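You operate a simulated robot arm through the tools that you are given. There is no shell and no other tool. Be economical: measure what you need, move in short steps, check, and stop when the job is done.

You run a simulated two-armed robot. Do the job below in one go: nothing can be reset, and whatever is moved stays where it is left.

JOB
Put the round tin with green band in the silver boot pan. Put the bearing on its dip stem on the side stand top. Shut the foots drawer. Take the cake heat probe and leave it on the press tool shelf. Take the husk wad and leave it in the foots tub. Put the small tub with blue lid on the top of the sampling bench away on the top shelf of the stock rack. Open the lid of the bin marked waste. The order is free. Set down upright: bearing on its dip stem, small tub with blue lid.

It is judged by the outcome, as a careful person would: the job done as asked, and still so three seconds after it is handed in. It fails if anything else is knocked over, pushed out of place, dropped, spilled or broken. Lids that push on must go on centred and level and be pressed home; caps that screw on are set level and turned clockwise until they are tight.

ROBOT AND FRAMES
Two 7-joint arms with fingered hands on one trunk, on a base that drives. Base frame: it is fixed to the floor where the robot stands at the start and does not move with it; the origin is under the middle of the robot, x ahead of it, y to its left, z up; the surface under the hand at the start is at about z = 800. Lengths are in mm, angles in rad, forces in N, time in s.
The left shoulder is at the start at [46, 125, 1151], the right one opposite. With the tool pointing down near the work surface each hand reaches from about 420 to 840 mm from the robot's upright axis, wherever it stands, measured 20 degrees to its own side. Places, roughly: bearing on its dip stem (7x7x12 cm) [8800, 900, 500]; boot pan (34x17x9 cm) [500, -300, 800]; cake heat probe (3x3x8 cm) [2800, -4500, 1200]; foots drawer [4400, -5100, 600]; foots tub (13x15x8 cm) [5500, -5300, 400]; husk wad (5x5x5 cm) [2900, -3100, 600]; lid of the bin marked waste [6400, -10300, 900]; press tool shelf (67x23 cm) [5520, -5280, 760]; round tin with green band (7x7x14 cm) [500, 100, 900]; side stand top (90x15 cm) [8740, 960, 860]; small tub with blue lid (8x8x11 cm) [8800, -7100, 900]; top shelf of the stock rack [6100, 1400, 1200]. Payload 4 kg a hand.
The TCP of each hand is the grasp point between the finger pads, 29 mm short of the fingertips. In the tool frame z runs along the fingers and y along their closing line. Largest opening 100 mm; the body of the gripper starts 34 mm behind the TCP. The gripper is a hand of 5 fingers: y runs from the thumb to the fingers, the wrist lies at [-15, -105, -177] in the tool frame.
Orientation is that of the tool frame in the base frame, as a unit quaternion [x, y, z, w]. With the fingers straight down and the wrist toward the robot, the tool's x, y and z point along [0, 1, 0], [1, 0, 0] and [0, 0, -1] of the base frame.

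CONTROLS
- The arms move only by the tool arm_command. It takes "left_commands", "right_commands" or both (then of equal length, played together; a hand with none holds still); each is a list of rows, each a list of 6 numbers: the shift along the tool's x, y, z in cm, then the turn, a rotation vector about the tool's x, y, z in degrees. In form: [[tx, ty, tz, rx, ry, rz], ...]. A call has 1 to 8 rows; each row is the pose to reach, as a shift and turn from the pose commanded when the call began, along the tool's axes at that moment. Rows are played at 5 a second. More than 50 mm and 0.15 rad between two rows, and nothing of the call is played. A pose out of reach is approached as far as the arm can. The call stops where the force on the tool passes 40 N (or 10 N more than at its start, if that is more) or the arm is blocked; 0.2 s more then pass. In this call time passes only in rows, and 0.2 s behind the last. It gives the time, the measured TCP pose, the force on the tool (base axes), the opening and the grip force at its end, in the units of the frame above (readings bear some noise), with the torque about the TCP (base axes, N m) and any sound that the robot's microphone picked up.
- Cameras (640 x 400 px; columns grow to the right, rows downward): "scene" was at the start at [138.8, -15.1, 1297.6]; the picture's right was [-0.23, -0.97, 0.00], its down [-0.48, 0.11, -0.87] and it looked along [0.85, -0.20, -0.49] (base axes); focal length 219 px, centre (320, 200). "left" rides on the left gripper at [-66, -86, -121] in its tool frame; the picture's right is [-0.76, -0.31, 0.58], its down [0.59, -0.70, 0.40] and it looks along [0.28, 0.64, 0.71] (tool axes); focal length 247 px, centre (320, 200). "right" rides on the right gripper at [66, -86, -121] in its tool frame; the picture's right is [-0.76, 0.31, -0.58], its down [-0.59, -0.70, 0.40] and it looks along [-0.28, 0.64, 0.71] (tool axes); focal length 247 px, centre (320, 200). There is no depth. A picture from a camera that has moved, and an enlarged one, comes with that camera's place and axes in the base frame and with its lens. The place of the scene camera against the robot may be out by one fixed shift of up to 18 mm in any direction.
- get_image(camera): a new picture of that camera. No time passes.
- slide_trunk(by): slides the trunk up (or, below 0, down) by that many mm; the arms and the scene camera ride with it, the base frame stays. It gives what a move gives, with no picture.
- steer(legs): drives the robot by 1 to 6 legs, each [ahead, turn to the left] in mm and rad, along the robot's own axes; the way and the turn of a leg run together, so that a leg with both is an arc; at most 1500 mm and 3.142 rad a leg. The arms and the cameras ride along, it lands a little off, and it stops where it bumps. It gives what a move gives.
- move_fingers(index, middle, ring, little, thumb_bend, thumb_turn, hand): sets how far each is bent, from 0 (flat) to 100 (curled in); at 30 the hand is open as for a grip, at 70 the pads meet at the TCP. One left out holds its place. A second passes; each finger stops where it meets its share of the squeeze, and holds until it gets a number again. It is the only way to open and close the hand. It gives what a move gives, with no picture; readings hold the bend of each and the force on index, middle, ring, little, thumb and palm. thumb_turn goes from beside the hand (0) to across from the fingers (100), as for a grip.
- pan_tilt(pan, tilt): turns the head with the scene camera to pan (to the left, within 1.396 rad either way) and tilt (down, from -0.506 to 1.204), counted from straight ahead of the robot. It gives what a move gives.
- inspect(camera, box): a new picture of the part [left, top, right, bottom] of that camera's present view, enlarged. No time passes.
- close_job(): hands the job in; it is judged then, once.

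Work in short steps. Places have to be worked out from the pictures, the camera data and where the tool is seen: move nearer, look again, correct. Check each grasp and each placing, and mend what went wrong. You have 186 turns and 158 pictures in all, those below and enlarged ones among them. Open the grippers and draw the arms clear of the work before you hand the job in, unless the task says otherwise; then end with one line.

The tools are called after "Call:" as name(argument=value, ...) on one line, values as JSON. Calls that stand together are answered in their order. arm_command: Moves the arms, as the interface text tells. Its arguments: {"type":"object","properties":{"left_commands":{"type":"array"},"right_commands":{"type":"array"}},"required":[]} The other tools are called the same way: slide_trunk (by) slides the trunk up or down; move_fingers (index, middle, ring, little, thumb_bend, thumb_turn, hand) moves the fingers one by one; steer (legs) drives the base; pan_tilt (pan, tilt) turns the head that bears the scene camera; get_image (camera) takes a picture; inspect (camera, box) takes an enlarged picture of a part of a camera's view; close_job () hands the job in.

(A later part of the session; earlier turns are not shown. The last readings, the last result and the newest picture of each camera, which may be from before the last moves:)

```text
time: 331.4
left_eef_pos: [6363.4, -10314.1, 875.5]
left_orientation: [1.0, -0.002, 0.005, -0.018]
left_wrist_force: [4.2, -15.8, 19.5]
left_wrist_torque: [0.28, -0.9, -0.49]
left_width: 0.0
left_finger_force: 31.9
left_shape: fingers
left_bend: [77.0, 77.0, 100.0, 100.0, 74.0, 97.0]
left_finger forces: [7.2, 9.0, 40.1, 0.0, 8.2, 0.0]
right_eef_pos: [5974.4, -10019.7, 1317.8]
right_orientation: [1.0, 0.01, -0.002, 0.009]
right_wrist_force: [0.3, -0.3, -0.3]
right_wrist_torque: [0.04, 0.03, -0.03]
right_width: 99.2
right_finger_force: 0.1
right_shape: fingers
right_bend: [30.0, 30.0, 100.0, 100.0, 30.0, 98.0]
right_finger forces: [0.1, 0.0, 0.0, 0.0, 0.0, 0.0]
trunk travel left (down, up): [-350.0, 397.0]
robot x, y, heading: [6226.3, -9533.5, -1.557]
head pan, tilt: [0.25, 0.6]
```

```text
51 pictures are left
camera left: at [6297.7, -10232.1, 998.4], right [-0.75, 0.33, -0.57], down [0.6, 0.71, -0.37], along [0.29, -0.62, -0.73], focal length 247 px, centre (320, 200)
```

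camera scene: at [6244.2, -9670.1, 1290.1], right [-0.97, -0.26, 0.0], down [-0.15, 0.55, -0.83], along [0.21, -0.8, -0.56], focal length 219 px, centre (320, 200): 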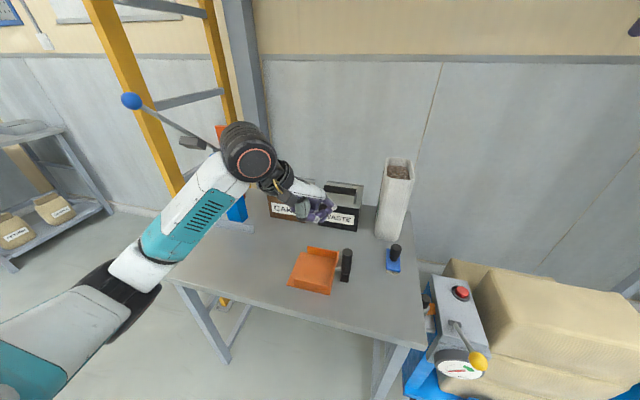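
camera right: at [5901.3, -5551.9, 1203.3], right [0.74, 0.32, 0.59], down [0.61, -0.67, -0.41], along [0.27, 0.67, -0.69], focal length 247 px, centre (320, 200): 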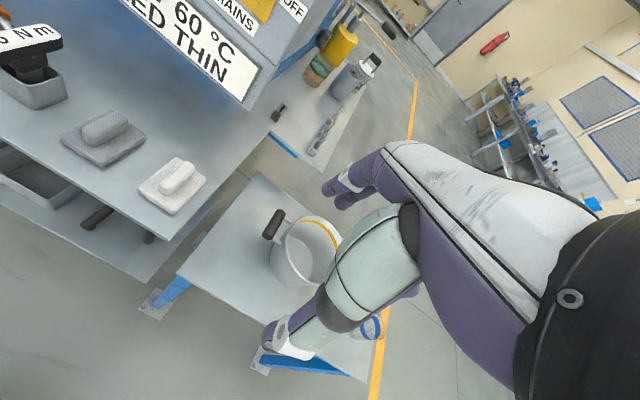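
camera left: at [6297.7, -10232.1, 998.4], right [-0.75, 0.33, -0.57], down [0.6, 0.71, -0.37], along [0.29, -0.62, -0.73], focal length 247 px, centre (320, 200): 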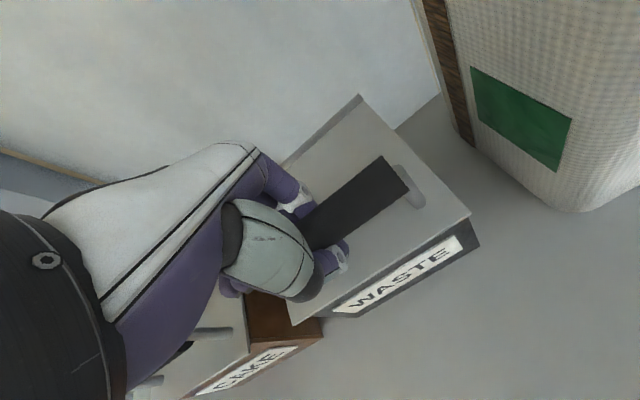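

The handle is gripped. I lift it along the hinge's arc, from hinge line y ≈ -10445, z ≈ 825, tilting the hand part-way with it.

Call:
arm_command(left_commands=[[0, 0.6, -1.7, 3.5, 0, 0], [0, 1.5, -3.3, 7.5, 0, 0], [0, 2.6, -4.7, 11, 0, 0], [0, 3.9, -6.0, 15, 0, 0], [0, 5.4, -7.1, 18.5, 0, 0], [0, 6.9, -8.1, 22.5, 0, 0]])

Call:
get_image(camera="scene")

```text
time: 332.1
left_eef_pos: [6363.2, -10314.7, 893.3]
left_orientation: [0.997, -0.002, 0.008, -0.081]
left_wrist_force: [-3.6, -39.7, -20.1]
left_wrist_torque: [0.4, -0.79, -0.81]
left_width: 0.1
left_finger_force: 35.9
left_shape: fingers
left_bend: [78.0, 76.0, 100.0, 100.0, 74.0, 98.0]
left_finger forces: [15.8, 15.1, 30.1, 0.0, 10.6, 0.0]
left hand out of reach, approached as far as the arm can: row 2, 3
right_eef_pos: [5973.5, -10027.8, 1313.1]
right_orientation: [1.0, 0.01, -0.002, 0.008]
right_wrist_force: [0.9, -0.3, 0.5]
right_wrist_torque: [-0.04, -0.01, 0.04]
right_width: 98.6
right_finger_force: 0.0
right_shape: fingers
right_bend: [30.0, 30.0, 100.0, 100.0, 30.0, 98.0]
right_finger forces: [0.0, 0.0, 0.0, 0.0, 0.1, 0.0]
trunk travel left (down, up): [-350.0, 397.0]
robot x, y, heading: [6225.8, -9535.0, -1.562]
head pan, tilt: [0.25, 0.6]
stopped in row 3 (left hand): the force on the tool passed its limit at 46 N (the readings are from after the stop); the commanded pose is now the measured one
```

```text
50 pictures are left
camera scene: at [6243.8, -9676.4, 1288.8], right [-0.97, -0.26, 0.0], down [-0.15, 0.55, -0.82], along [0.21, -0.79, -0.57], focal length 219 px, centre (320, 200)
```

scene: 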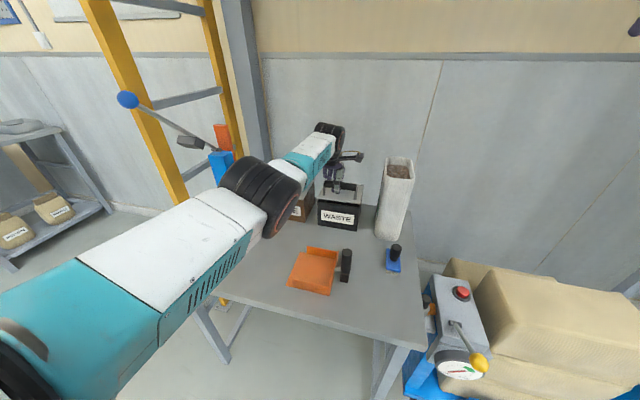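

The arm is near its reach limit for this lift. I release, raise the hand, drive 150 mm closer and redo it.

Call:
move_fingers(hand="left", index=46, middle=46, thumb_bend=46)

Call:
arm_command(left_commands=[[0, -0.3, -2.5, -2, 0, 0], [0, -1, -5, -5, 0, 0], [0, -2, -8, -8, 0, 0], [0, -5, -10, -9, 0, 0], [0, -9, -10, -9, 0, 0], [0, -13, -10, -9, 0, 0], [0, -16, -10, -9, 0, 0]])

Call:
steer(legs=[[150, 0]])

Call:
get_image(camera="left")

```text
time: 333.1
left_eef_pos: [6362.0, -10309.2, 899.6]
left_orientation: [0.997, -0.001, 0.007, -0.081]
left_wrist_force: [0.2, 0.0, 0.2]
left_wrist_torque: [-0.01, -0.03, -0.02]
left_width: 59.6
left_finger_force: 0.7
left_shape: fingers
left_bend: [46.0, 46.0, 100.0, 100.0, 46.0, 98.0]
left_finger forces: [0.0, 0.0, 0.9, 0.0, 0.0, 0.1]
right_eef_pos: [5974.2, -10020.9, 1316.8]
right_orientation: [1.0, 0.01, -0.002, 0.01]
right_wrist_force: [0.7, -1.2, 0.2]
right_wrist_torque: [0.0, 0.01, 0.01]
right_width: 98.4
right_finger_force: 0.0
right_shape: fingers
right_bend: [30.0, 30.0, 100.0, 100.0, 30.0, 98.0]
right_finger forces: [0.1, 0.0, 0.0, 0.1, 0.0, 0.0]
trunk travel left (down, up): [-350.0, 397.0]
robot x, y, heading: [6230.4, -9532.0, -1.558]
head pan, tilt: [0.25, 0.6]
```

```text
time: 334.7
left_eef_pos: [6361.6, -10167.9, 1022.2]
left_orientation: [1.0, -0.001, 0.005, -0.003]
left_wrist_force: [-0.3, -0.1, 0.2]
left_wrist_torque: [0.0, -0.04, 0.0]
left_width: 60.0
left_finger_force: 0.0
left_shape: fingers
left_bend: [46.0, 46.0, 100.0, 100.0, 46.0, 98.0]
left_finger forces: [0.0, 0.0, 0.0, 0.0, 0.0, 0.0]
right_eef_pos: [5974.7, -10019.7, 1316.4]
right_orientation: [1.0, 0.01, -0.001, 0.01]
right_wrist_force: [-0.1, -0.3, -0.4]
right_wrist_torque: [0.0, 0.03, -0.01]
right_width: 98.6
right_finger_force: 0.1
right_shape: fingers
right_bend: [30.0, 30.0, 100.0, 100.0, 30.0, 98.0]
right_finger forces: [0.0, 0.1, 0.0, 0.0, 0.0, 0.1]
trunk travel left (down, up): [-350.0, 397.0]
robot x, y, heading: [6225.8, -9534.1, -1.557]
head pan, tilt: [0.25, 0.6]
```

```text
time: 336.0
left_eef_pos: [6364.6, -10318.5, 1022.4]
left_orientation: [1.0, -0.002, 0.006, -0.002]
left_wrist_force: [0.7, 0.2, 0.0]
left_wrist_torque: [0.06, -0.05, 0.0]
left_width: 59.5
left_finger_force: 0.0
left_shape: fingers
left_bend: [46.0, 46.0, 100.0, 100.0, 46.0, 98.0]
left_finger forces: [0.1, 0.0, 0.1, 0.1, 0.0, 0.0]
right_eef_pos: [5974.7, -10170.5, 1316.7]
right_orientation: [1.0, 0.01, -0.002, 0.01]
right_wrist_force: [0.8, -0.1, -0.7]
right_wrist_torque: [0.05, 0.02, -0.01]
right_width: 98.6
right_finger_force: 0.1
right_shape: fingers
right_bend: [30.0, 30.0, 100.0, 100.0, 30.0, 98.0]
right_finger forces: [0.1, 0.1, 0.0, 0.1, 0.1, 0.1]
trunk travel left (down, up): [-350.0, 397.0]
robot x, y, heading: [6227.7, -9682.5, -1.56]
head pan, tilt: [0.25, 0.6]
```

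```text
49 pictures are left
camera left: at [6298.1, -10232.3, 1141.2], right [-0.75, 0.31, -0.59], down [0.6, 0.7, -0.39], along [0.29, -0.64, -0.71], focal length 247 px, centre (320, 200)
```

left: 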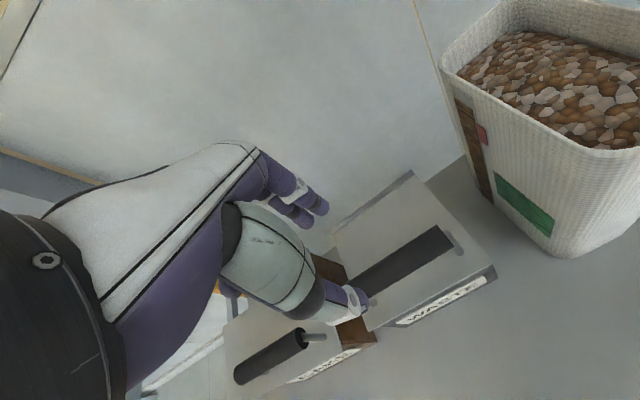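

Now I'm within reach. I include the ring finger in the grip, descend on the bar again and close.

Call:
move_fingers(hand="left", ring=46)

Call:
arm_command(left_commands=[[-1.2, 0, 4, 0, 0, 0], [-1.2, 0, 8, 0, 0, 0], [-1.2, 0, 11.5, 0, 0, 0], [-1.2, 0, 13.5, 0, 0, 0], [-1.2, 0, 14.8, 0, 0, 0]])

Call:
move_fingers(hand="left", index=80, middle=80, ring=80, thumb_bend=80)

```text
time: 337.0
left_eef_pos: [6364.0, -10317.2, 1022.2]
left_orientation: [1.0, -0.002, 0.007, -0.002]
left_wrist_force: [0.8, 0.3, -1.1]
left_wrist_torque: [-0.02, 0.03, 0.04]
left_width: 59.9
left_finger_force: 0.1
left_shape: fingers
left_bend: [46.0, 46.0, 46.0, 100.0, 46.0, 98.0]
left_finger forces: [0.0, 0.1, 0.0, 0.0, 0.0, 0.1]
right_eef_pos: [5975.6, -10169.4, 1316.5]
right_orientation: [1.0, 0.009, -0.001, 0.01]
right_wrist_force: [-0.5, 0.3, -0.4]
right_wrist_torque: [0.0, 0.04, -0.01]
right_width: 98.8
right_finger_force: 0.1
right_shape: fingers
right_bend: [30.0, 30.0, 100.0, 100.0, 30.0, 98.0]
right_finger forces: [0.1, 0.0, 0.1, 0.0, 0.0, 0.1]
trunk travel left (down, up): [-350.0, 397.0]
robot x, y, heading: [6227.6, -9684.3, -1.56]
head pan, tilt: [0.25, 0.6]
```

```text
time: 338.2
left_eef_pos: [6354.5, -10317.4, 872.7]
left_orientation: [1.0, -0.002, 0.006, -0.003]
left_wrist_force: [0.6, 0.6, 0.1]
left_wrist_torque: [0.01, 0.02, -0.03]
left_width: 59.7
left_finger_force: 0.0
left_shape: fingers
left_bend: [46.0, 46.0, 46.0, 100.0, 46.0, 98.0]
left_finger forces: [0.0, 0.0, 0.0, 0.0, 0.0, 0.0]
right_eef_pos: [5975.0, -10169.7, 1316.8]
right_orientation: [1.0, 0.01, -0.001, 0.01]
right_wrist_force: [-0.7, 0.1, 0.0]
right_wrist_torque: [-0.01, 0.0, 0.02]
right_width: 98.6
right_finger_force: 0.1
right_shape: fingers
right_bend: [30.0, 30.0, 100.0, 100.0, 30.0, 98.0]
right_finger forces: [0.0, 0.1, 0.0, 0.0, 0.1, 0.0]
trunk travel left (down, up): [-350.0, 397.0]
robot x, y, heading: [6230.6, -9681.9, -1.558]
head pan, tilt: [0.25, 0.6]
```

```text
time: 339.2
left_eef_pos: [6354.3, -10316.7, 872.7]
left_orientation: [1.0, -0.002, 0.007, -0.003]
left_wrist_force: [1.5, -5.8, -4.0]
left_wrist_torque: [0.12, -0.03, -0.23]
left_width: 0.0
left_finger_force: 11.9
left_shape: fingers
left_bend: [78.0, 79.0, 78.0, 100.0, 74.0, 97.0]
left_finger forces: [0.0, 3.9, 9.4, 8.2, 1.8, 0.0]
right_eef_pos: [5976.0, -10170.5, 1315.7]
right_orientation: [1.0, 0.009, -0.001, 0.009]
right_wrist_force: [-0.3, 0.3, -0.5]
right_wrist_torque: [-0.02, -0.01, 0.04]
right_width: 98.7
right_finger_force: 0.0
right_shape: fingers
right_bend: [30.0, 30.0, 100.0, 100.0, 30.0, 98.0]
right_finger forces: [0.0, 0.0, 0.0, 0.1, 0.1, 0.0]
trunk travel left (down, up): [-350.0, 397.0]
robot x, y, heading: [6228.4, -9685.8, -1.554]
head pan, tilt: [0.25, 0.6]
```

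The fingers are hooked under the bar. I lift along the arc.

Call:
arm_command(left_commands=[[0, 0.6, -1.7, 3.5, 0, 0], [0, 1.5, -3.3, 7.5, 0, 0], [0, 2.6, -4.7, 11, 0, 0], [0, 3.9, -6.0, 15, 0, 0], [0, 5.4, -7.1, 18.5, 0, 0], [0, 6.9, -8.1, 22.5, 0, 0]])

Call:
inspect(camera="scene", box=[250, 100, 430, 235])

```text
time: 340.6
left_eef_pos: [6353.0, -10387.3, 949.5]
left_orientation: [0.98, -0.001, 0.007, -0.201]
left_wrist_force: [7.7, -4.5, -23.0]
left_wrist_torque: [0.54, 0.45, -0.38]
left_width: 0.0
left_finger_force: 18.7
left_shape: fingers
left_bend: [78.0, 78.0, 76.0, 100.0, 74.0, 97.0]
left_finger forces: [0.4, 7.4, 14.9, 14.7, 0.3, 0.0]
right_eef_pos: [5977.0, -10173.2, 1316.3]
right_orientation: [1.0, 0.009, -0.002, 0.009]
right_wrist_force: [-0.1, -0.2, -0.3]
right_wrist_torque: [-0.04, -0.02, 0.0]
right_width: 98.9
right_finger_force: 0.1
right_shape: fingers
right_bend: [30.0, 30.0, 100.0, 100.0, 30.0, 98.0]
right_finger forces: [0.1, 0.1, 0.0, 0.1, 0.0, 0.1]
trunk travel left (down, up): [-350.0, 397.0]
robot x, y, heading: [6228.1, -9681.1, -1.562]
head pan, tilt: [0.25, 0.6]
```

```text
2.96 times, centred on (340, 168) of scene
camera zoom: at [6247.0, -9822.6, 1289.4], right [-0.97, -0.26, 0.0], down [-0.15, 0.55, -0.82], along [0.21, -0.8, -0.57], focal length 650 px, centre (261, 296)
```

zoom: 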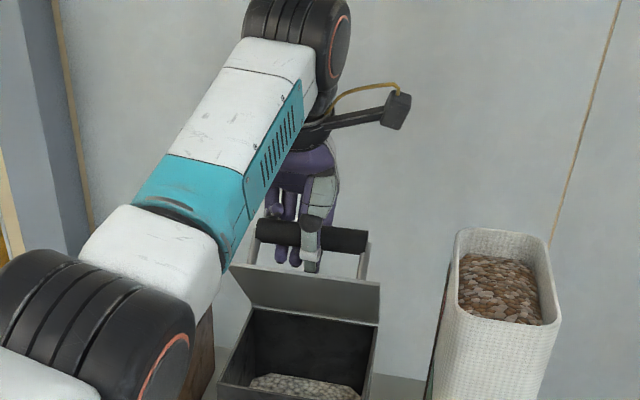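

The lid is up about 45° and the bin stayed put. I continue the arc to about 70°.

Call:
arm_command(left_commands=[[0, 1.4, -1.3, 0, 0, 0], [0, 2.7, -2.4, 0, 0, 0], [0, 3.8, -3.1, 0, 0, 0], [0, 4.75, -3.7, 0, 0, 0]])

Call:
inspect(camera="scene", box=[250, 100, 430, 235])

```text
time: 341.6
left_eef_pos: [6354.0, -10415.9, 958.7]
left_orientation: [0.979, -0.001, 0.006, -0.202]
left_wrist_force: [2.5, -0.6, -32.2]
left_wrist_torque: [0.5, 0.56, -0.19]
left_width: 0.0
left_finger_force: 20.0
left_shape: fingers
left_bend: [78.0, 77.0, 75.0, 100.0, 74.0, 97.0]
left_finger forces: [2.8, 10.6, 16.5, 9.9, 0.1, 0.1]
left hand out of reach, approached as far as the arm can: row 2, 3, 4
right_eef_pos: [5976.7, -10173.5, 1316.0]
right_orientation: [1.0, 0.01, -0.003, 0.008]
right_wrist_force: [-0.4, -0.1, -0.3]
right_wrist_torque: [0.0, 0.01, 0.02]
right_width: 98.8
right_finger_force: 0.1
right_shape: fingers
right_bend: [30.0, 30.0, 100.0, 100.0, 30.0, 98.0]
right_finger forces: [0.0, 0.0, 0.0, 0.0, 0.0, 0.1]
trunk travel left (down, up): [-350.0, 397.0]
robot x, y, heading: [6226.3, -9682.7, -1.559]
head pan, tilt: [0.25, 0.6]
```

```text
2.96 times, centred on (340, 168) of scene
camera zoom: at [6247.0, -9823.3, 1289.3], right [-0.97, -0.26, 0.0], down [-0.15, 0.55, -0.82], along [0.21, -0.8, -0.57], focal length 650 px, centre (261, 296)
```

zoom: 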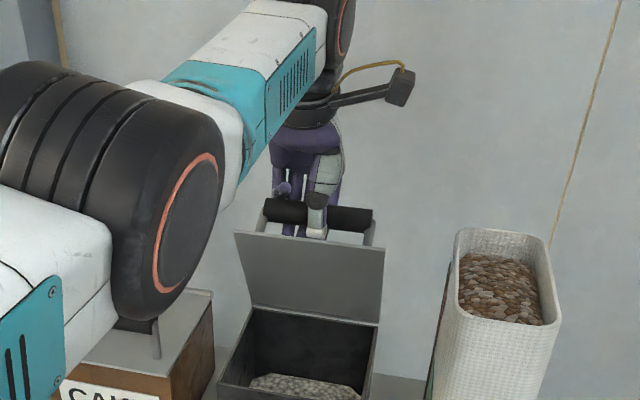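

The arm is again at its limit, with the lid at about 65°. I ease the base forward 45 mm to carry the lid further back.

Call:
steer(legs=[[45, 0]])

Call:
inspect(camera="scene", box=[250, 100, 430, 235])

```text
time: 342.5
left_eef_pos: [6353.7, -10458.5, 958.3]
left_orientation: [0.979, -0.001, 0.006, -0.205]
left_wrist_force: [0.7, 9.1, -35.1]
left_wrist_torque: [0.35, 0.67, 0.24]
left_width: 0.0
left_finger_force: 14.9
left_shape: fingers
left_bend: [78.0, 77.0, 75.0, 100.0, 74.0, 97.0]
left_finger forces: [3.1, 10.1, 15.7, 0.3, 0.0, 0.0]
right_eef_pos: [5976.5, -10216.5, 1316.6]
right_orientation: [1.0, 0.01, -0.003, 0.009]
right_wrist_force: [-0.3, -0.3, -1.1]
right_wrist_torque: [0.02, -0.01, 0.0]
right_width: 98.7
right_finger_force: 0.0
right_shape: fingers
right_bend: [30.0, 30.0, 100.0, 100.0, 30.0, 98.0]
right_finger forces: [0.0, 0.0, 0.1, 0.0, 0.0, 0.0]
trunk travel left (down, up): [-350.0, 397.0]
robot x, y, heading: [6230.3, -9724.9, -1.565]
head pan, tilt: [0.25, 0.6]
```

```text
2.96 times, centred on (340, 168) of scene
camera zoom: at [6246.9, -9865.8, 1289.6], right [-0.97, -0.26, 0.0], down [-0.15, 0.55, -0.82], along [0.21, -0.8, -0.57], focal length 650 px, centre (261, 296)
```

zoom: 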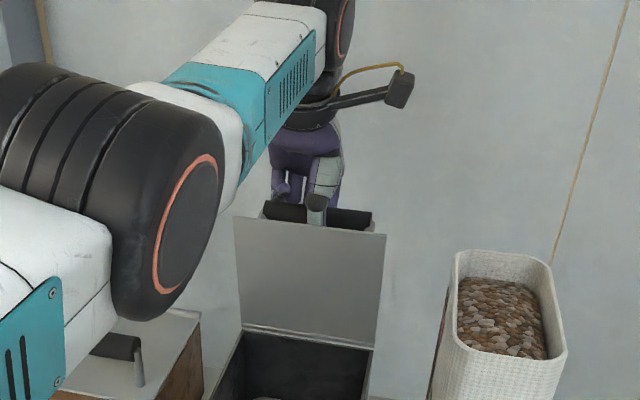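

The lid is nearly vertical. I ease another 25 mm to bring it past the balance point.

Call:
steer(legs=[[28, 0]])

Call:
inspect(camera="scene", box=[250, 100, 430, 235])

```text
time: 343.4
left_eef_pos: [6353.3, -10482.2, 950.8]
left_orientation: [0.977, -0.001, 0.007, -0.212]
left_wrist_force: [-1.0, 16.4, -32.5]
left_wrist_torque: [0.28, 0.68, 0.32]
left_width: 0.0
left_finger_force: 13.0
left_shape: fingers
left_bend: [78.0, 77.0, 75.0, 100.0, 74.0, 97.0]
left_finger forces: [0.8, 9.2, 14.8, 0.0, 0.9, 0.0]
right_eef_pos: [5976.8, -10242.5, 1316.4]
right_orientation: [1.0, 0.01, -0.003, 0.008]
right_wrist_force: [-0.6, -0.2, 0.0]
right_wrist_torque: [-0.02, 0.0, 0.03]
right_width: 98.6
right_finger_force: 0.1
right_shape: fingers
right_bend: [30.0, 30.0, 100.0, 100.0, 30.0, 98.0]
right_finger forces: [0.0, 0.0, 0.1, 0.0, 0.1, 0.0]
trunk travel left (down, up): [-350.0, 397.0]
robot x, y, heading: [6231.8, -9754.9, -1.558]
head pan, tilt: [0.25, 0.6]
```

```text
2.96 times, centred on (340, 168) of scene
camera zoom: at [6247.0, -9892.4, 1289.6], right [-0.97, -0.26, 0.0], down [-0.15, 0.55, -0.82], along [0.21, -0.8, -0.57], focal length 650 px, centre (261, 296)
```

zoom: 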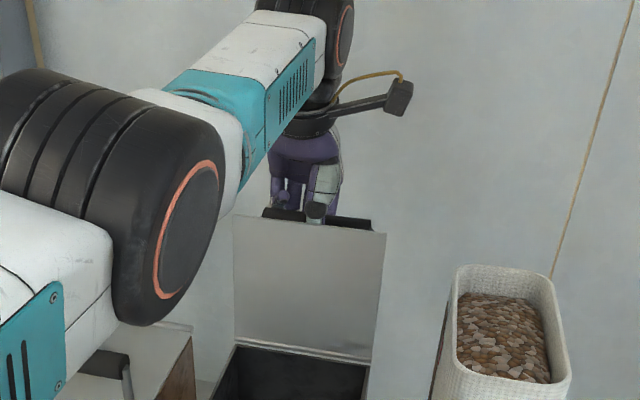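

The lid is at about 88°. I relieve the upward pull and ease back 20 mm more before releasing.

Call:
arm_command(left_commands=[[0, 1.0, 0.4, 0, 0, 0], [0, 2.0, 1.2, 0, 0, 0]])

Call:
steer(legs=[[15, 0]])

Call:
inspect(camera="scene", box=[250, 100, 430, 235])

```text
time: 344.0
left_eef_pos: [6354.2, -10484.2, 945.4]
left_orientation: [0.98, -0.002, 0.009, -0.198]
left_wrist_force: [0.9, -16.7, 41.2]
left_wrist_torque: [0.15, -1.54, -0.93]
left_width: 0.2
left_finger_force: 28.0
left_shape: fingers
left_bend: [78.0, 80.0, 77.0, 100.0, 74.0, 97.0]
left_finger forces: [0.1, 0.6, 4.1, 46.1, 4.9, 0.0]
left hand out of reach, approached as far as the arm can: row 1, 2
right_eef_pos: [5974.2, -10236.6, 1320.4]
right_orientation: [1.0, 0.01, -0.002, 0.012]
right_wrist_force: [-0.5, 0.3, 0.3]
right_wrist_torque: [0.02, -0.03, 0.0]
right_width: 98.4
right_finger_force: 0.0
right_shape: fingers
right_bend: [30.0, 30.0, 100.0, 100.0, 30.0, 98.0]
right_finger forces: [0.1, 0.1, 0.0, 0.0, 0.0, 0.1]
trunk travel left (down, up): [-350.0, 397.0]
robot x, y, heading: [6230.3, -9753.7, -1.559]
head pan, tilt: [0.25, 0.6]
```

```text
time: 344.7
left_eef_pos: [6353.6, -10495.0, 936.8]
left_orientation: [0.978, 0.0, 0.007, -0.207]
left_wrist_force: [1.3, -8.1, 26.2]
left_wrist_torque: [0.32, -0.68, -0.79]
left_width: 0.0
left_finger_force: 18.8
left_shape: fingers
left_bend: [79.0, 80.0, 79.0, 100.0, 74.0, 97.0]
left_finger forces: [0.0, 0.1, 0.1, 26.9, 10.1, 0.0]
right_eef_pos: [5975.0, -10253.8, 1317.9]
right_orientation: [1.0, 0.009, -0.001, 0.01]
right_wrist_force: [0.0, 0.5, 0.1]
right_wrist_torque: [-0.01, -0.05, 0.0]
right_width: 98.7
right_finger_force: 0.0
right_shape: fingers
right_bend: [30.0, 30.0, 100.0, 100.0, 30.0, 98.0]
right_finger forces: [0.0, 0.1, 0.0, 0.0, 0.0, 0.1]
trunk travel left (down, up): [-350.0, 397.0]
robot x, y, heading: [6229.2, -9770.9, -1.557]
head pan, tilt: [0.25, 0.6]
```

```text
2.96 times, centred on (340, 168) of scene
camera zoom: at [6246.1, -9903.4, 1290.3], right [-0.97, -0.26, 0.0], down [-0.14, 0.55, -0.83], along [0.21, -0.8, -0.56], focal length 650 px, centre (261, 296)
```

zoom: 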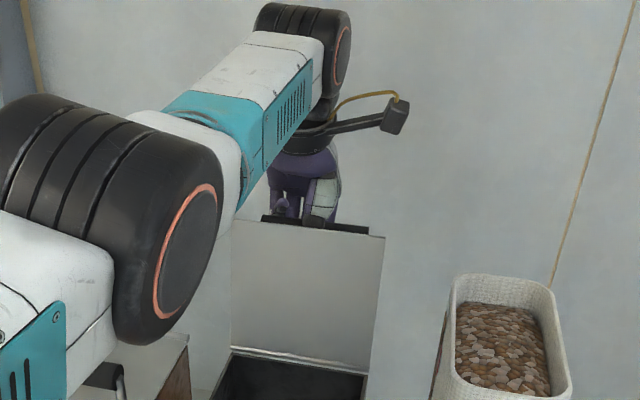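

The lid is now past vertical, about 96°. I open only the far-side fingers, keeping the thumb still so it doesn't push the lid, then lift straight up with the trunk.

Call:
move_fingers(hand="left", index=45, middle=45, ring=45)

Call:
slide_trunk(by=160)

Call:
get_image(camera="scene")

```text
time: 345.7
left_eef_pos: [6354.5, -10495.6, 938.3]
left_orientation: [0.979, 0.0, 0.006, -0.206]
left_wrist_force: [0.3, 7.0, 15.2]
left_wrist_torque: [-0.1, -0.51, -0.57]
left_width: 30.3
left_finger_force: 18.7
left_shape: fingers
left_bend: [45.0, 45.0, 45.0, 100.0, 74.0, 97.0]
left_finger forces: [0.0, 0.1, 0.0, 18.2, 19.2, 0.0]
right_eef_pos: [5975.7, -10253.1, 1318.8]
right_orientation: [1.0, 0.01, -0.002, 0.012]
right_wrist_force: [0.1, 0.8, 0.1]
right_wrist_torque: [-0.02, 0.02, -0.01]
right_width: 98.6
right_finger_force: 0.1
right_shape: fingers
right_bend: [30.0, 30.0, 100.0, 100.0, 30.0, 98.0]
right_finger forces: [0.0, 0.0, 0.0, 0.1, 0.0, 0.0]
trunk travel left (down, up): [-350.0, 397.0]
robot x, y, heading: [6231.0, -9771.6, -1.556]
head pan, tilt: [0.25, 0.6]
```

```text
time: 347.6
left_eef_pos: [6354.3, -10490.8, 1140.3]
left_orientation: [0.984, 0.0, 0.006, -0.177]
left_wrist_force: [-0.3, -0.1, -0.3]
left_wrist_torque: [0.01, 0.0, 0.02]
left_width: 15.3
left_finger_force: 0.2
left_shape: fingers
left_bend: [45.0, 45.0, 45.0, 100.0, 80.0, 97.0]
left_finger forces: [0.0, 0.0, 0.0, 0.0, 0.0, 0.1]
right_eef_pos: [5976.5, -10255.6, 1476.7]
right_orientation: [1.0, 0.01, -0.002, 0.01]
right_wrist_force: [0.1, 0.1, -0.6]
right_wrist_torque: [-0.01, 0.03, -0.01]
right_width: 98.5
right_finger_force: 0.1
right_shape: fingers
right_bend: [30.0, 30.0, 100.0, 100.0, 30.0, 98.0]
right_finger forces: [0.0, 0.1, 0.0, 0.1, 0.0, 0.0]
trunk travel left (down, up): [-510.0, 237.0]
robot x, y, heading: [6232.3, -9767.8, -1.555]
head pan, tilt: [0.25, 0.6]
```

```text
43 pictures are left
camera scene: at [6246.3, -9881.3, 1451.9], right [-0.97, -0.26, 0.0], down [-0.15, 0.55, -0.82], along [0.21, -0.8, -0.57], focal length 219 px, centre (320, 200)
```

scene: 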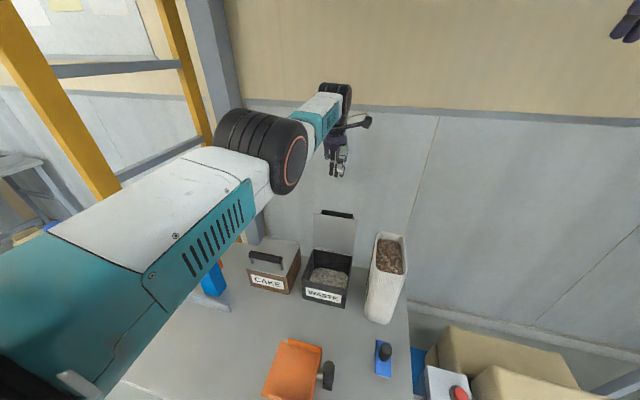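

The lid stays open by itself and the bench is undisturbed. I tuck the left arm, back out and head to the sampling bench.

Call:
arm_command(left_commands=[[0, -3.9, 1.4, -3.3, 0, 0], [0, -7.8, 2.9, -6.7, 0, 0], [0, -11.7, 4.3, -10, 0, 0], [0, -15.6, 5.8, -13.3, 0, 0], [0, -19.4, 7.2, -16.7, 0, 0], [0, -23.3, 8.6, -20, 0, 0]])

Call:
steer(legs=[[-730, 0], [-740, 0], [0, 2.07], [1000, 0], [940, 0]])

Call:
pan_tilt(pan=-0.3, tilt=0.3)

Call:
get_image(camera="scene")

```text
time: 349.0
left_eef_pos: [6305.9, -10548.1, 1165.8]
left_orientation: [1.0, -0.002, 0.007, -0.004]
left_wrist_force: [-0.3, 0.4, 0.6]
left_wrist_torque: [-0.03, 0.01, -0.04]
left_width: 15.8
left_finger_force: 0.0
left_shape: fingers
left_bend: [45.0, 45.0, 45.0, 100.0, 80.0, 98.0]
left_finger forces: [0.1, 0.0, 0.1, 0.1, 0.0, 0.1]
left hand out of reach, approached as far as the arm can: row 1, 2, 3, 4, 5, 6
right_eef_pos: [5976.0, -10255.3, 1477.9]
right_orientation: [1.0, 0.009, -0.002, 0.009]
right_wrist_force: [-0.8, 0.6, 0.1]
right_wrist_torque: [0.01, -0.01, -0.01]
right_width: 98.5
right_finger_force: 0.0
right_shape: fingers
right_bend: [30.0, 30.0, 100.0, 100.0, 30.0, 98.0]
right_finger forces: [0.0, 0.0, 0.0, 0.0, 0.1, 0.1]
trunk travel left (down, up): [-510.0, 237.0]
robot x, y, heading: [6231.7, -9771.0, -1.562]
head pan, tilt: [0.25, 0.6]
```

```text
time: 370.9
left_eef_pos: [8562.9, -6918.4, 1166.0]
left_orientation: [0.513, 0.858, -0.001, -0.007]
left_wrist_force: [0.9, -0.3, -0.1]
left_wrist_torque: [-0.03, 0.01, 0.0]
left_width: 15.5
left_finger_force: 0.0
left_shape: fingers
left_bend: [45.0, 45.0, 45.0, 100.0, 80.0, 98.0]
left_finger forces: [0.0, 0.0, 0.1, 0.0, 0.0, 0.0]
right_eef_pos: [8462.5, -7349.1, 1476.6]
right_orientation: [0.504, 0.864, 0.008, 0.007]
right_wrist_force: [-0.8, 0.1, 0.3]
right_wrist_torque: [-0.01, -0.01, -0.03]
right_width: 98.8
right_finger_force: 0.1
right_shape: fingers
right_bend: [30.0, 30.0, 100.0, 100.0, 30.0, 98.0]
right_finger forces: [0.0, 0.0, 0.0, 0.0, 0.1, 0.0]
trunk travel left (down, up): [-510.0, 237.0]
robot x, y, heading: [7913.2, -7355.5, 0.506]
head pan, tilt: [0.25, 0.6]
```

```text
time: 371.9
left_eef_pos: [8563.8, -6919.4, 1165.5]
left_orientation: [0.514, 0.858, 0.0, -0.009]
left_wrist_force: [0.5, 0.4, -0.3]
left_wrist_torque: [0.02, 0.0, -0.01]
left_width: 15.5
left_finger_force: 0.0
left_shape: fingers
left_bend: [45.0, 45.0, 45.0, 100.0, 80.0, 98.0]
left_finger forces: [0.0, 0.1, 0.1, 0.0, 0.0, 0.1]
right_eef_pos: [8462.7, -7349.4, 1477.4]
right_orientation: [0.505, 0.863, 0.007, 0.006]
right_wrist_force: [0.1, 0.0, -0.4]
right_wrist_torque: [0.01, 0.0, -0.02]
right_width: 98.5
right_finger_force: 0.0
right_shape: fingers
right_bend: [30.0, 30.0, 100.0, 100.0, 30.0, 98.0]
right_finger forces: [0.0, 0.0, 0.0, 0.1, 0.0, 0.1]
trunk travel left (down, up): [-510.0, 237.0]
robot x, y, heading: [7909.5, -7358.2, 0.503]
head pan, tilt: [-0.3, 0.3]
```

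```text
42 pictures are left
camera scene: at [8027.8, -7315.5, 1479.5], right [0.2, -0.98, 0.0], down [-0.29, -0.06, -0.95], along [0.93, 0.2, -0.3], focal length 219 px, centre (320, 200)
```

scene: 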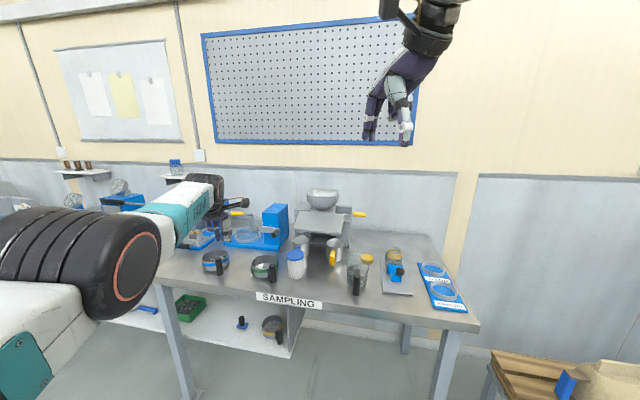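

The tub with the blue lid stands on the SAMPLING bench. The left arm is still extended, so I pull it back first in small steps.

Call:
arm_command(left_commands=[[0, -3, 0, 0, 0, 0], [0, -6, 0, 0, 0, 0], [0, -10, 0, 0, 0, 0]])

```text
time: 372.7
left_eef_pos: [8568.4, -6935.9, 1172.4]
left_orientation: [0.514, 0.858, -0.001, -0.009]
left_wrist_force: [0.5, -0.6, 0.5]
left_wrist_torque: [0.03, 0.01, -0.02]
left_width: 15.5
left_finger_force: 0.0
left_shape: fingers
left_bend: [45.0, 45.0, 45.0, 100.0, 80.0, 98.0]
left_finger forces: [0.0, 0.1, 0.0, 0.1, 0.0, 0.1]
left hand out of reach, approached as far as the arm can: row 1, 2, 3
right_eef_pos: [8463.5, -7349.2, 1476.4]
right_orientation: [0.504, 0.863, 0.008, 0.007]
right_wrist_force: [-0.9, 0.7, -0.6]
right_wrist_torque: [-0.01, 0.0, 0.0]
right_width: 98.7
right_finger_force: 0.0
right_shape: fingers
right_bend: [30.0, 30.0, 100.0, 100.0, 30.0, 98.0]
right_finger forces: [0.0, 0.1, 0.0, 0.0, 0.1, 0.0]
trunk travel left (down, up): [-510.0, 237.0]
robot x, y, heading: [7916.7, -7358.4, 0.504]
head pan, tilt: [-0.3, 0.3]
```

It barely moves because the commanded pose is still beyond reach. I keep pulling back further.

Call:
arm_command(left_commands=[[0, -4.9, 0, 0, 0, 0], [0, -9.8, 0, 0, 0, 0], [0, -14.7, 0, 0, 0, 0], [0, -19.6, 0, 0, 0, 0], [0, -24.5, 0, 0, 0, 0], [0, -29.4, 0, 0, 0, 0], [0, -34.3, 0, 0, 0, 0], [0, -39, 0, 0, 0, 0]])

Call:
get_image(camera="scene")

```text
time: 374.5
left_eef_pos: [8587.3, -7088.1, 1243.9]
left_orientation: [0.514, 0.858, -0.005, -0.006]
left_wrist_force: [-0.4, 0.1, -0.5]
left_wrist_torque: [-0.04, -0.03, 0.0]
left_width: 15.6
left_finger_force: 0.1
left_shape: fingers
left_bend: [45.0, 45.0, 45.0, 100.0, 80.0, 98.0]
left_finger forces: [0.0, 0.1, 0.1, 0.0, 0.1, 0.0]
left hand out of reach, approached as far as the arm can: row 1, 2, 3, 4, 5, 6, 7, 8
right_eef_pos: [8462.3, -7355.2, 1478.0]
right_orientation: [0.505, 0.863, 0.01, 0.006]
right_wrist_force: [0.4, -1.4, 0.3]
right_wrist_torque: [0.09, -0.04, 0.01]
right_width: 98.5
right_finger_force: 0.0
right_shape: fingers
right_bend: [30.0, 30.0, 100.0, 100.0, 30.0, 98.0]
right_finger forces: [0.1, 0.0, 0.1, 0.0, 0.0, 0.0]
trunk travel left (down, up): [-510.0, 237.0]
robot x, y, heading: [7915.5, -7355.4, 0.507]
head pan, tilt: [-0.3, 0.3]
```

```text
41 pictures are left
camera scene: at [8027.0, -7320.4, 1479.8], right [0.2, -0.98, 0.0], down [-0.29, -0.06, -0.96], along [0.94, 0.2, -0.29], focal length 219 px, centre (320, 200)
```

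scene: 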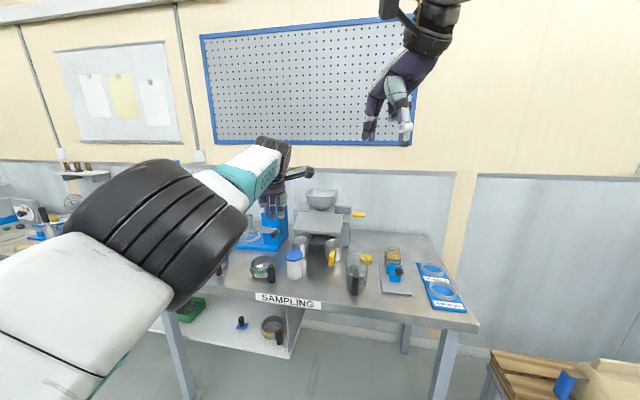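

I see the reason: the commanded pose is too close to the shoulder for this height. I send it forward and down again to bring it back into the reachable zone.

Call:
arm_command(left_commands=[[0, 4.8, 0, 0, 0, 0], [0, 9.6, 0, 0, 0, 0], [0, 14.4, 0, 0, 0, 0], [0, 19.2, 0, 0, 0, 0], [0, 24, 0, 0, 0, 0], [0, 28.8, 0, 0, 0, 0], [0, 33.6, 0, 0, 0, 0], [0, 38.4, 0, 0, 0, 0]])

Call:
arm_command(left_commands=[[0, 4, -1, 0, 0, 0], [0, 8, -1, 0, 0, 0], [0, 12, -1, 0, 0, 0], [0, 16, -1, 0, 0, 0]])

```text
time: 376.3
left_eef_pos: [8580.7, -6991.3, 1216.6]
left_orientation: [0.514, 0.858, -0.001, -0.008]
left_wrist_force: [-0.8, 0.0, -0.7]
left_wrist_torque: [-0.02, -0.01, -0.01]
left_width: 15.9
left_finger_force: 0.1
left_shape: fingers
left_bend: [45.0, 45.0, 45.0, 100.0, 80.0, 98.0]
left_finger forces: [0.0, 0.0, 0.1, 0.1, 0.1, 0.1]
left hand out of reach, approached as far as the arm can: row 1, 2, 3, 4, 5, 6, 7, 8
right_eef_pos: [8461.2, -7347.0, 1477.3]
right_orientation: [0.504, 0.863, 0.007, 0.006]
right_wrist_force: [0.6, 0.1, -0.2]
right_wrist_torque: [-0.03, -0.01, -0.01]
right_width: 98.9
right_finger_force: 0.1
right_shape: fingers
right_bend: [30.0, 30.0, 100.0, 100.0, 30.0, 98.0]
right_finger forces: [0.1, 0.0, 0.0, 0.0, 0.0, 0.1]
trunk travel left (down, up): [-510.0, 237.0]
robot x, y, heading: [7916.1, -7354.4, 0.509]
head pan, tilt: [-0.3, 0.3]
```

```text
time: 377.3
left_eef_pos: [8576.7, -6966.3, 1213.9]
left_orientation: [0.513, 0.858, 0.0, -0.007]
left_wrist_force: [0.0, 0.3, 0.5]
left_wrist_torque: [-0.01, -0.01, 0.01]
left_width: 15.3
left_finger_force: 0.2
left_shape: fingers
left_bend: [45.0, 45.0, 45.0, 100.0, 80.0, 98.0]
left_finger forces: [0.0, 0.0, 0.0, 0.0, 0.0, 0.0]
left hand out of reach, approached as far as the arm can: row 1, 2, 3, 4
right_eef_pos: [8463.4, -7347.9, 1477.5]
right_orientation: [0.504, 0.863, 0.007, 0.007]
right_wrist_force: [0.6, 0.1, -0.1]
right_wrist_torque: [-0.02, 0.01, 0.01]
right_width: 98.8
right_finger_force: 0.1
right_shape: fingers
right_bend: [30.0, 30.0, 100.0, 100.0, 30.0, 98.0]
right_finger forces: [0.1, 0.0, 0.0, 0.0, 0.0, 0.0]
trunk travel left (down, up): [-510.0, 237.0]
robot x, y, heading: [7913.2, -7354.9, 0.503]
head pan, tilt: [-0.3, 0.3]
```

The arm seems stuck stretched straight. I back the robot away from the bench for clearance, then bring the target in with a different combination (down and left) to bend the elbow.

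Call:
steer(legs=[[-400, 0]])

Call:
arm_command(left_commands=[[2, -3, 3, 0, 0, 0], [4, -6, 6, 0, 0, 0], [6, -9, 9, 0, 0, 0], [8, -12, 12, 0, 0, 0], [10, -15, 15, 0, 0, 0], [12, -18, 18, 0, 0, 0], [14, -21, 21, 0, 0, 0], [16, -24, 24, 0, 0, 0]])

```text
time: 379.8
left_eef_pos: [8227.2, -7157.6, 1214.7]
left_orientation: [0.513, 0.858, 0.0, -0.008]
left_wrist_force: [0.0, 0.2, -0.3]
left_wrist_torque: [-0.02, 0.0, -0.02]
left_width: 15.6
left_finger_force: 0.0
left_shape: fingers
left_bend: [45.0, 45.0, 45.0, 100.0, 80.0, 98.0]
left_finger forces: [0.1, 0.0, 0.0, 0.0, 0.0, 0.0]
right_eef_pos: [8115.5, -7540.7, 1477.4]
right_orientation: [0.503, 0.864, 0.008, 0.007]
right_wrist_force: [-0.1, -0.9, -0.4]
right_wrist_torque: [0.0, -0.01, 0.03]
right_width: 99.0
right_finger_force: 0.0
right_shape: fingers
right_bend: [30.0, 30.0, 100.0, 100.0, 30.0, 98.0]
right_finger forces: [0.0, 0.0, 0.0, 0.0, 0.0, 0.1]
trunk travel left (down, up): [-510.0, 237.0]
robot x, y, heading: [7567.1, -7546.4, 0.507]
head pan, tilt: [-0.3, 0.3]
```

```text
time: 381.6
left_eef_pos: [7937.9, -7126.8, 977.7]
left_orientation: [0.513, 0.859, 0.0, -0.007]
left_wrist_force: [-0.4, 0.0, -0.6]
left_wrist_torque: [0.01, 0.0, -0.01]
left_width: 15.5
left_finger_force: 0.1
left_shape: fingers
left_bend: [45.0, 45.0, 45.0, 100.0, 80.0, 98.0]
left_finger forces: [0.0, 0.0, 0.0, 0.0, 0.0, 0.0]
right_eef_pos: [8115.0, -7540.3, 1478.3]
right_orientation: [0.503, 0.864, 0.008, 0.008]
right_wrist_force: [0.1, 0.6, -0.2]
right_wrist_torque: [-0.03, 0.0, 0.0]
right_width: 98.7
right_finger_force: 0.1
right_shape: fingers
right_bend: [30.0, 30.0, 100.0, 100.0, 30.0, 98.0]
right_finger forces: [0.1, 0.0, 0.0, 0.0, 0.1, 0.0]
trunk travel left (down, up): [-510.0, 237.0]
robot x, y, heading: [7565.7, -7548.8, 0.507]
head pan, tilt: [-0.3, 0.3]
```

Recovered: the left arm is bent again. I raise the left hand to a safe carrying height and drop the trunk back to its working level.

Call:
arm_command(left_commands=[[0, 0, -4.5, 0, 0, 0], [0, 0, -9, 0, 0, 0], [0, 0, -13.5, 0, 0, 0], [0, 0, -18, 0, 0, 0], [0, 0, -22.5, 0, 0, 0], [0, 0, -27, 0, 0, 0], [0, 0, -31.5, 0, 0, 0], [0, 0, -35, 0, 0, 0]])

Call:
slide_trunk(by=-130)

Call:
steer(legs=[[0, 0.3], [960, 0], [0, -0.81]])

Call:
pan_tilt(pan=-0.25, tilt=0.6)

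Call:
get_image(camera="scene")

Call:
get_image(camera="right")

```text
time: 383.4
left_eef_pos: [7944.3, -7132.6, 1327.8]
left_orientation: [0.512, 0.859, 0.0, -0.008]
left_wrist_force: [-0.4, -0.1, -0.6]
left_wrist_torque: [0.01, 0.01, -0.04]
left_width: 15.5
left_finger_force: 0.1
left_shape: fingers
left_bend: [45.0, 45.0, 45.0, 100.0, 80.0, 98.0]
left_finger forces: [0.0, 0.1, 0.0, 0.0, 0.0, 0.1]
right_eef_pos: [8116.3, -7541.0, 1477.0]
right_orientation: [0.503, 0.864, 0.007, 0.007]
right_wrist_force: [-0.1, -0.8, 1.2]
right_wrist_torque: [0.01, 0.03, -0.01]
right_width: 98.9
right_finger_force: 0.0
right_shape: fingers
right_bend: [30.0, 30.0, 100.0, 100.0, 30.0, 98.0]
right_finger forces: [0.0, 0.1, 0.1, 0.0, 0.1, 0.0]
trunk travel left (down, up): [-510.0, 237.0]
robot x, y, heading: [7565.9, -7548.5, 0.508]
head pan, tilt: [-0.3, 0.3]
```

```text
time: 385.0
left_eef_pos: [7942.0, -7131.0, 1198.6]
left_orientation: [0.513, 0.858, 0.0, -0.008]
left_wrist_force: [0.4, 0.3, 0.3]
left_wrist_torque: [0.01, -0.01, 0.0]
left_width: 15.5
left_finger_force: 0.1
left_shape: fingers
left_bend: [45.0, 45.0, 45.0, 100.0, 80.0, 98.0]
left_finger forces: [0.0, 0.1, 0.1, 0.1, 0.1, 0.0]
right_eef_pos: [8115.4, -7540.1, 1347.9]
right_orientation: [0.504, 0.864, 0.008, 0.007]
right_wrist_force: [-0.4, 0.0, 0.2]
right_wrist_torque: [-0.01, 0.0, 0.01]
right_width: 98.8
right_finger_force: 0.0
right_shape: fingers
right_bend: [30.0, 30.0, 100.0, 100.0, 30.0, 98.0]
right_finger forces: [0.0, 0.1, 0.1, 0.1, 0.0, 0.0]
trunk travel left (down, up): [-380.0, 367.0]
robot x, y, heading: [7572.2, -7545.9, 0.51]
head pan, tilt: [-0.3, 0.3]
```

```text
time: 393.1
left_eef_pos: [8763.7, -6667.8, 1197.5]
left_orientation: [0.711, 0.703, 0.003, -0.008]
left_wrist_force: [-0.3, -0.3, 0.1]
left_wrist_torque: [-0.01, -0.02, -0.02]
left_width: 15.4
left_finger_force: 0.1
left_shape: fingers
left_bend: [45.0, 45.0, 45.0, 100.0, 80.0, 98.0]
left_finger forces: [0.0, 0.1, 0.1, 0.0, 0.1, 0.0]
right_eef_pos: [8717.2, -7109.5, 1347.3]
right_orientation: [0.703, 0.711, 0.006, 0.008]
right_wrist_force: [0.2, -0.2, 0.3]
right_wrist_torque: [0.01, 0.02, 0.01]
right_width: 98.7
right_finger_force: 0.0
right_shape: fingers
right_bend: [30.0, 30.0, 100.0, 100.0, 30.0, 98.0]
right_finger forces: [0.1, 0.0, 0.0, 0.1, 0.0, 0.0]
trunk travel left (down, up): [-380.0, 367.0]
robot x, y, heading: [8233.5, -6852.4, -0.003]
head pan, tilt: [-0.3, 0.3]
```

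```text
time: 393.9
left_eef_pos: [8763.2, -6668.5, 1197.5]
left_orientation: [0.712, 0.703, 0.002, -0.007]
left_wrist_force: [-0.2, 0.3, 0.8]
left_wrist_torque: [-0.01, -0.01, 0.02]
left_width: 15.5
left_finger_force: 0.0
left_shape: fingers
left_bend: [45.0, 45.0, 45.0, 100.0, 80.0, 98.0]
left_finger forces: [0.0, 0.0, 0.1, 0.1, 0.0, 0.0]
right_eef_pos: [8718.2, -7109.5, 1347.0]
right_orientation: [0.704, 0.71, 0.005, 0.008]
right_wrist_force: [-0.3, 1.0, 0.2]
right_wrist_torque: [-0.01, -0.01, -0.02]
right_width: 98.8
right_finger_force: 0.1
right_shape: fingers
right_bend: [30.0, 30.0, 100.0, 100.0, 30.0, 98.0]
right_finger forces: [0.1, 0.0, 0.0, 0.1, 0.1, 0.1]
trunk travel left (down, up): [-380.0, 367.0]
robot x, y, heading: [8231.5, -6850.3, 0.006]
head pan, tilt: [-0.25, 0.6]
```

```text
40 pictures are left
camera scene: at [8362.7, -6866.8, 1320.6], right [-0.25, -0.97, 0.0], down [-0.55, 0.14, -0.83], along [0.8, -0.2, -0.56], focal length 219 px, centre (320, 200)
```

scene: 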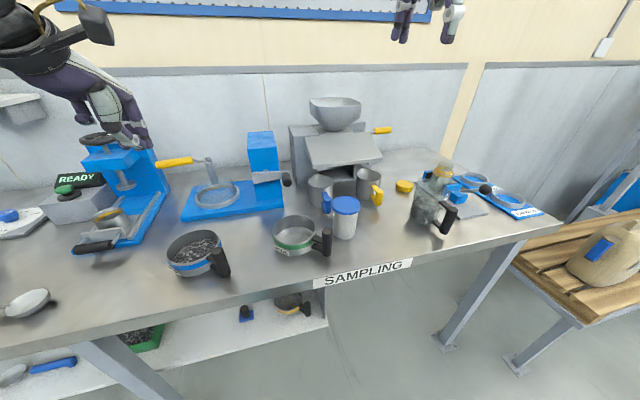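

```text
39 pictures are left
camera right: at [8627.3, -7043.7, 1465.7], right [0.3, -0.75, 0.59], down [-0.69, -0.6, -0.41], along [0.66, -0.28, -0.7], focal length 247 px, centre (320, 200)
```

right: 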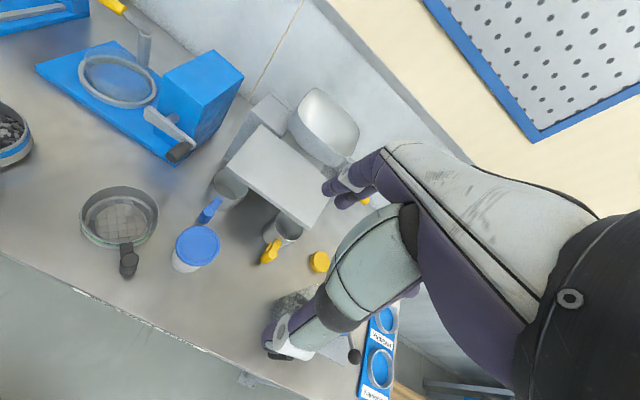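

The tub's axis triangulates to about [8810, -7054], with its lid top near z 957. I open the right ring finger and move above it.

Call:
move_fingers(hand="right", ring=30)

Call:
arm_command(right_commands=[[0.7, 1.1, 3.8, 0.2, 0, 0], [1.4, 2.3, 7.7, 0.4, 0, 0], [2.1, 3.4, 11.5, 0.6, 0, 0], [2.8, 4.6, 15.3, 0.8, 0, 0], [3.5, 5.8, 19.2, 1, 0, 0], [4.2, 6.9, 23, 1, 0, 0], [4.9, 8, 26.8, 1, 0, 0], [5.5, 9.2, 30.7, 1, 0, 0]])

Call:
get_image(camera="right")

```text
time: 394.9
left_eef_pos: [8763.5, -6668.1, 1198.2]
left_orientation: [0.711, 0.703, 0.003, -0.007]
left_wrist_force: [0.3, 1.0, 0.5]
left_wrist_torque: [-0.03, -0.02, -0.02]
left_width: 15.5
left_finger_force: 0.0
left_shape: fingers
left_bend: [45.0, 45.0, 45.0, 100.0, 80.0, 98.0]
left_finger forces: [0.1, 0.0, 0.0, 0.1, 0.1, 0.1]
right_eef_pos: [8716.6, -7109.1, 1346.8]
right_orientation: [0.704, 0.71, 0.005, 0.009]
right_wrist_force: [0.2, 0.8, 0.0]
right_wrist_torque: [0.02, 0.03, 0.0]
right_width: 98.5
right_finger_force: 0.0
right_shape: fingers
right_bend: [30.0, 30.0, 30.0, 100.0, 30.0, 98.0]
right_finger forces: [0.1, 0.0, 0.1, 0.1, 0.0, 0.0]
trunk travel left (down, up): [-380.0, 367.0]
robot x, y, heading: [8233.9, -6849.8, -0.001]
head pan, tilt: [-0.25, 0.6]
```

```text
time: 396.7
left_eef_pos: [8764.1, -6667.7, 1197.0]
left_orientation: [0.711, 0.703, 0.003, -0.007]
left_wrist_force: [-0.4, -1.5, -0.4]
left_wrist_torque: [0.0, 0.0, 0.02]
left_width: 15.7
left_finger_force: 0.0
left_shape: fingers
left_bend: [45.0, 45.0, 45.0, 100.0, 80.0, 98.0]
left_finger forces: [0.0, 0.0, 0.0, 0.0, 0.0, 0.0]
right_eef_pos: [8815.8, -7055.7, 1039.6]
right_orientation: [0.703, 0.711, -0.001, 0.002]
right_wrist_force: [0.4, -0.2, 0.6]
right_wrist_torque: [0.0, 0.03, 0.04]
right_width: 98.8
right_finger_force: 0.1
right_shape: fingers
right_bend: [30.0, 30.0, 30.0, 100.0, 30.0, 98.0]
right_finger forces: [0.0, 0.0, 0.0, 0.1, 0.0, 0.0]
trunk travel left (down, up): [-380.0, 367.0]
robot x, y, heading: [8234.2, -6851.1, 0.002]
head pan, tilt: [-0.25, 0.6]
```

```text
38 pictures are left
camera right: at [8728.0, -6989.4, 1160.8], right [0.31, -0.75, 0.58], down [-0.7, -0.6, -0.4], along [0.65, -0.28, -0.71], focal length 247 px, centre (320, 200)
```

right: 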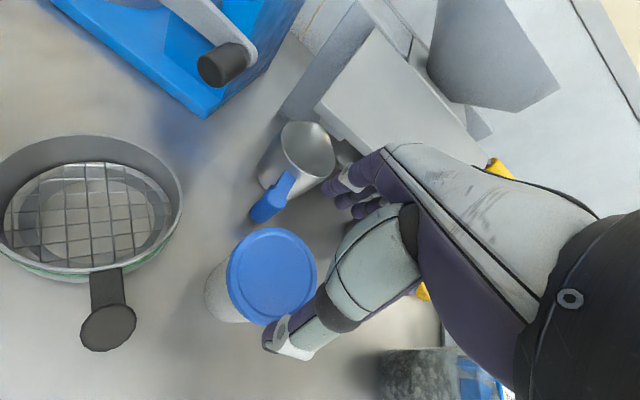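

The lid centre reads [8810, -7057]. I descend to TCP z 930 and check before closing.

Call:
arm_command(right_commands=[[-0.1, -0.5, 3.5, 0, 0, 0], [-0.1, -0.5, 7, 0, 0, 0], [-0.1, -0.5, 9.5, 0, 0, 0], [-0.1, -0.5, 10.8, 0, 0, 0]])

Call:
get_image(camera="right")

```text
time: 397.6
left_eef_pos: [8762.4, -6667.7, 1197.3]
left_orientation: [0.712, 0.702, 0.002, -0.008]
left_wrist_force: [1.8, -0.2, -0.2]
left_wrist_torque: [0.05, 0.05, 0.0]
left_width: 15.3
left_finger_force: 0.1
left_shape: fingers
left_bend: [45.0, 45.0, 45.0, 100.0, 80.0, 98.0]
left_finger forces: [0.0, 0.0, 0.0, 0.0, 0.1, 0.0]
right_eef_pos: [8816.6, -7051.9, 956.4]
right_orientation: [0.702, 0.712, 0.01, 0.01]
right_wrist_force: [-7.6, -1.2, 21.5]
right_wrist_torque: [-0.12, 0.46, 0.03]
right_width: 101.1
right_finger_force: 14.0
right_shape: fingers
right_bend: [29.0, 30.0, 30.0, 100.0, 29.0, 97.0]
right_finger forces: [3.1, 0.0, 0.0, 4.9, 19.9, 0.0]
trunk travel left (down, up): [-380.0, 367.0]
robot x, y, heading: [8232.6, -6851.1, 0.0]
head pan, tilt: [-0.25, 0.6]
stopped in row 4 (right hand): the force on the tool passed its limit at 46 N (the readings are from after the stop); the commanded pose is now the measured one
```

```text
37 pictures are left
camera right: at [8725.5, -6988.6, 1074.5], right [0.3, -0.75, 0.58], down [-0.69, -0.6, -0.42], along [0.66, -0.28, -0.7], focal length 247 px, centre (320, 200)
```

right: 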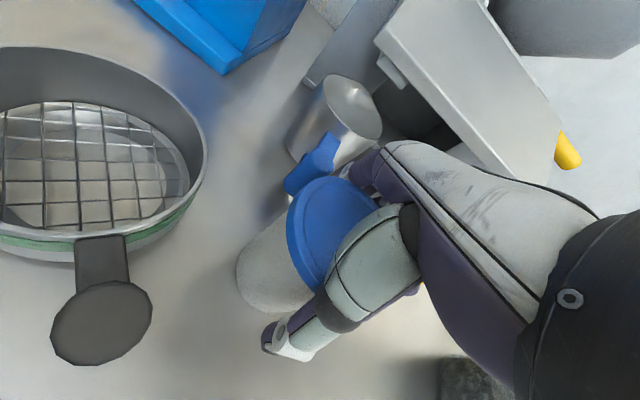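

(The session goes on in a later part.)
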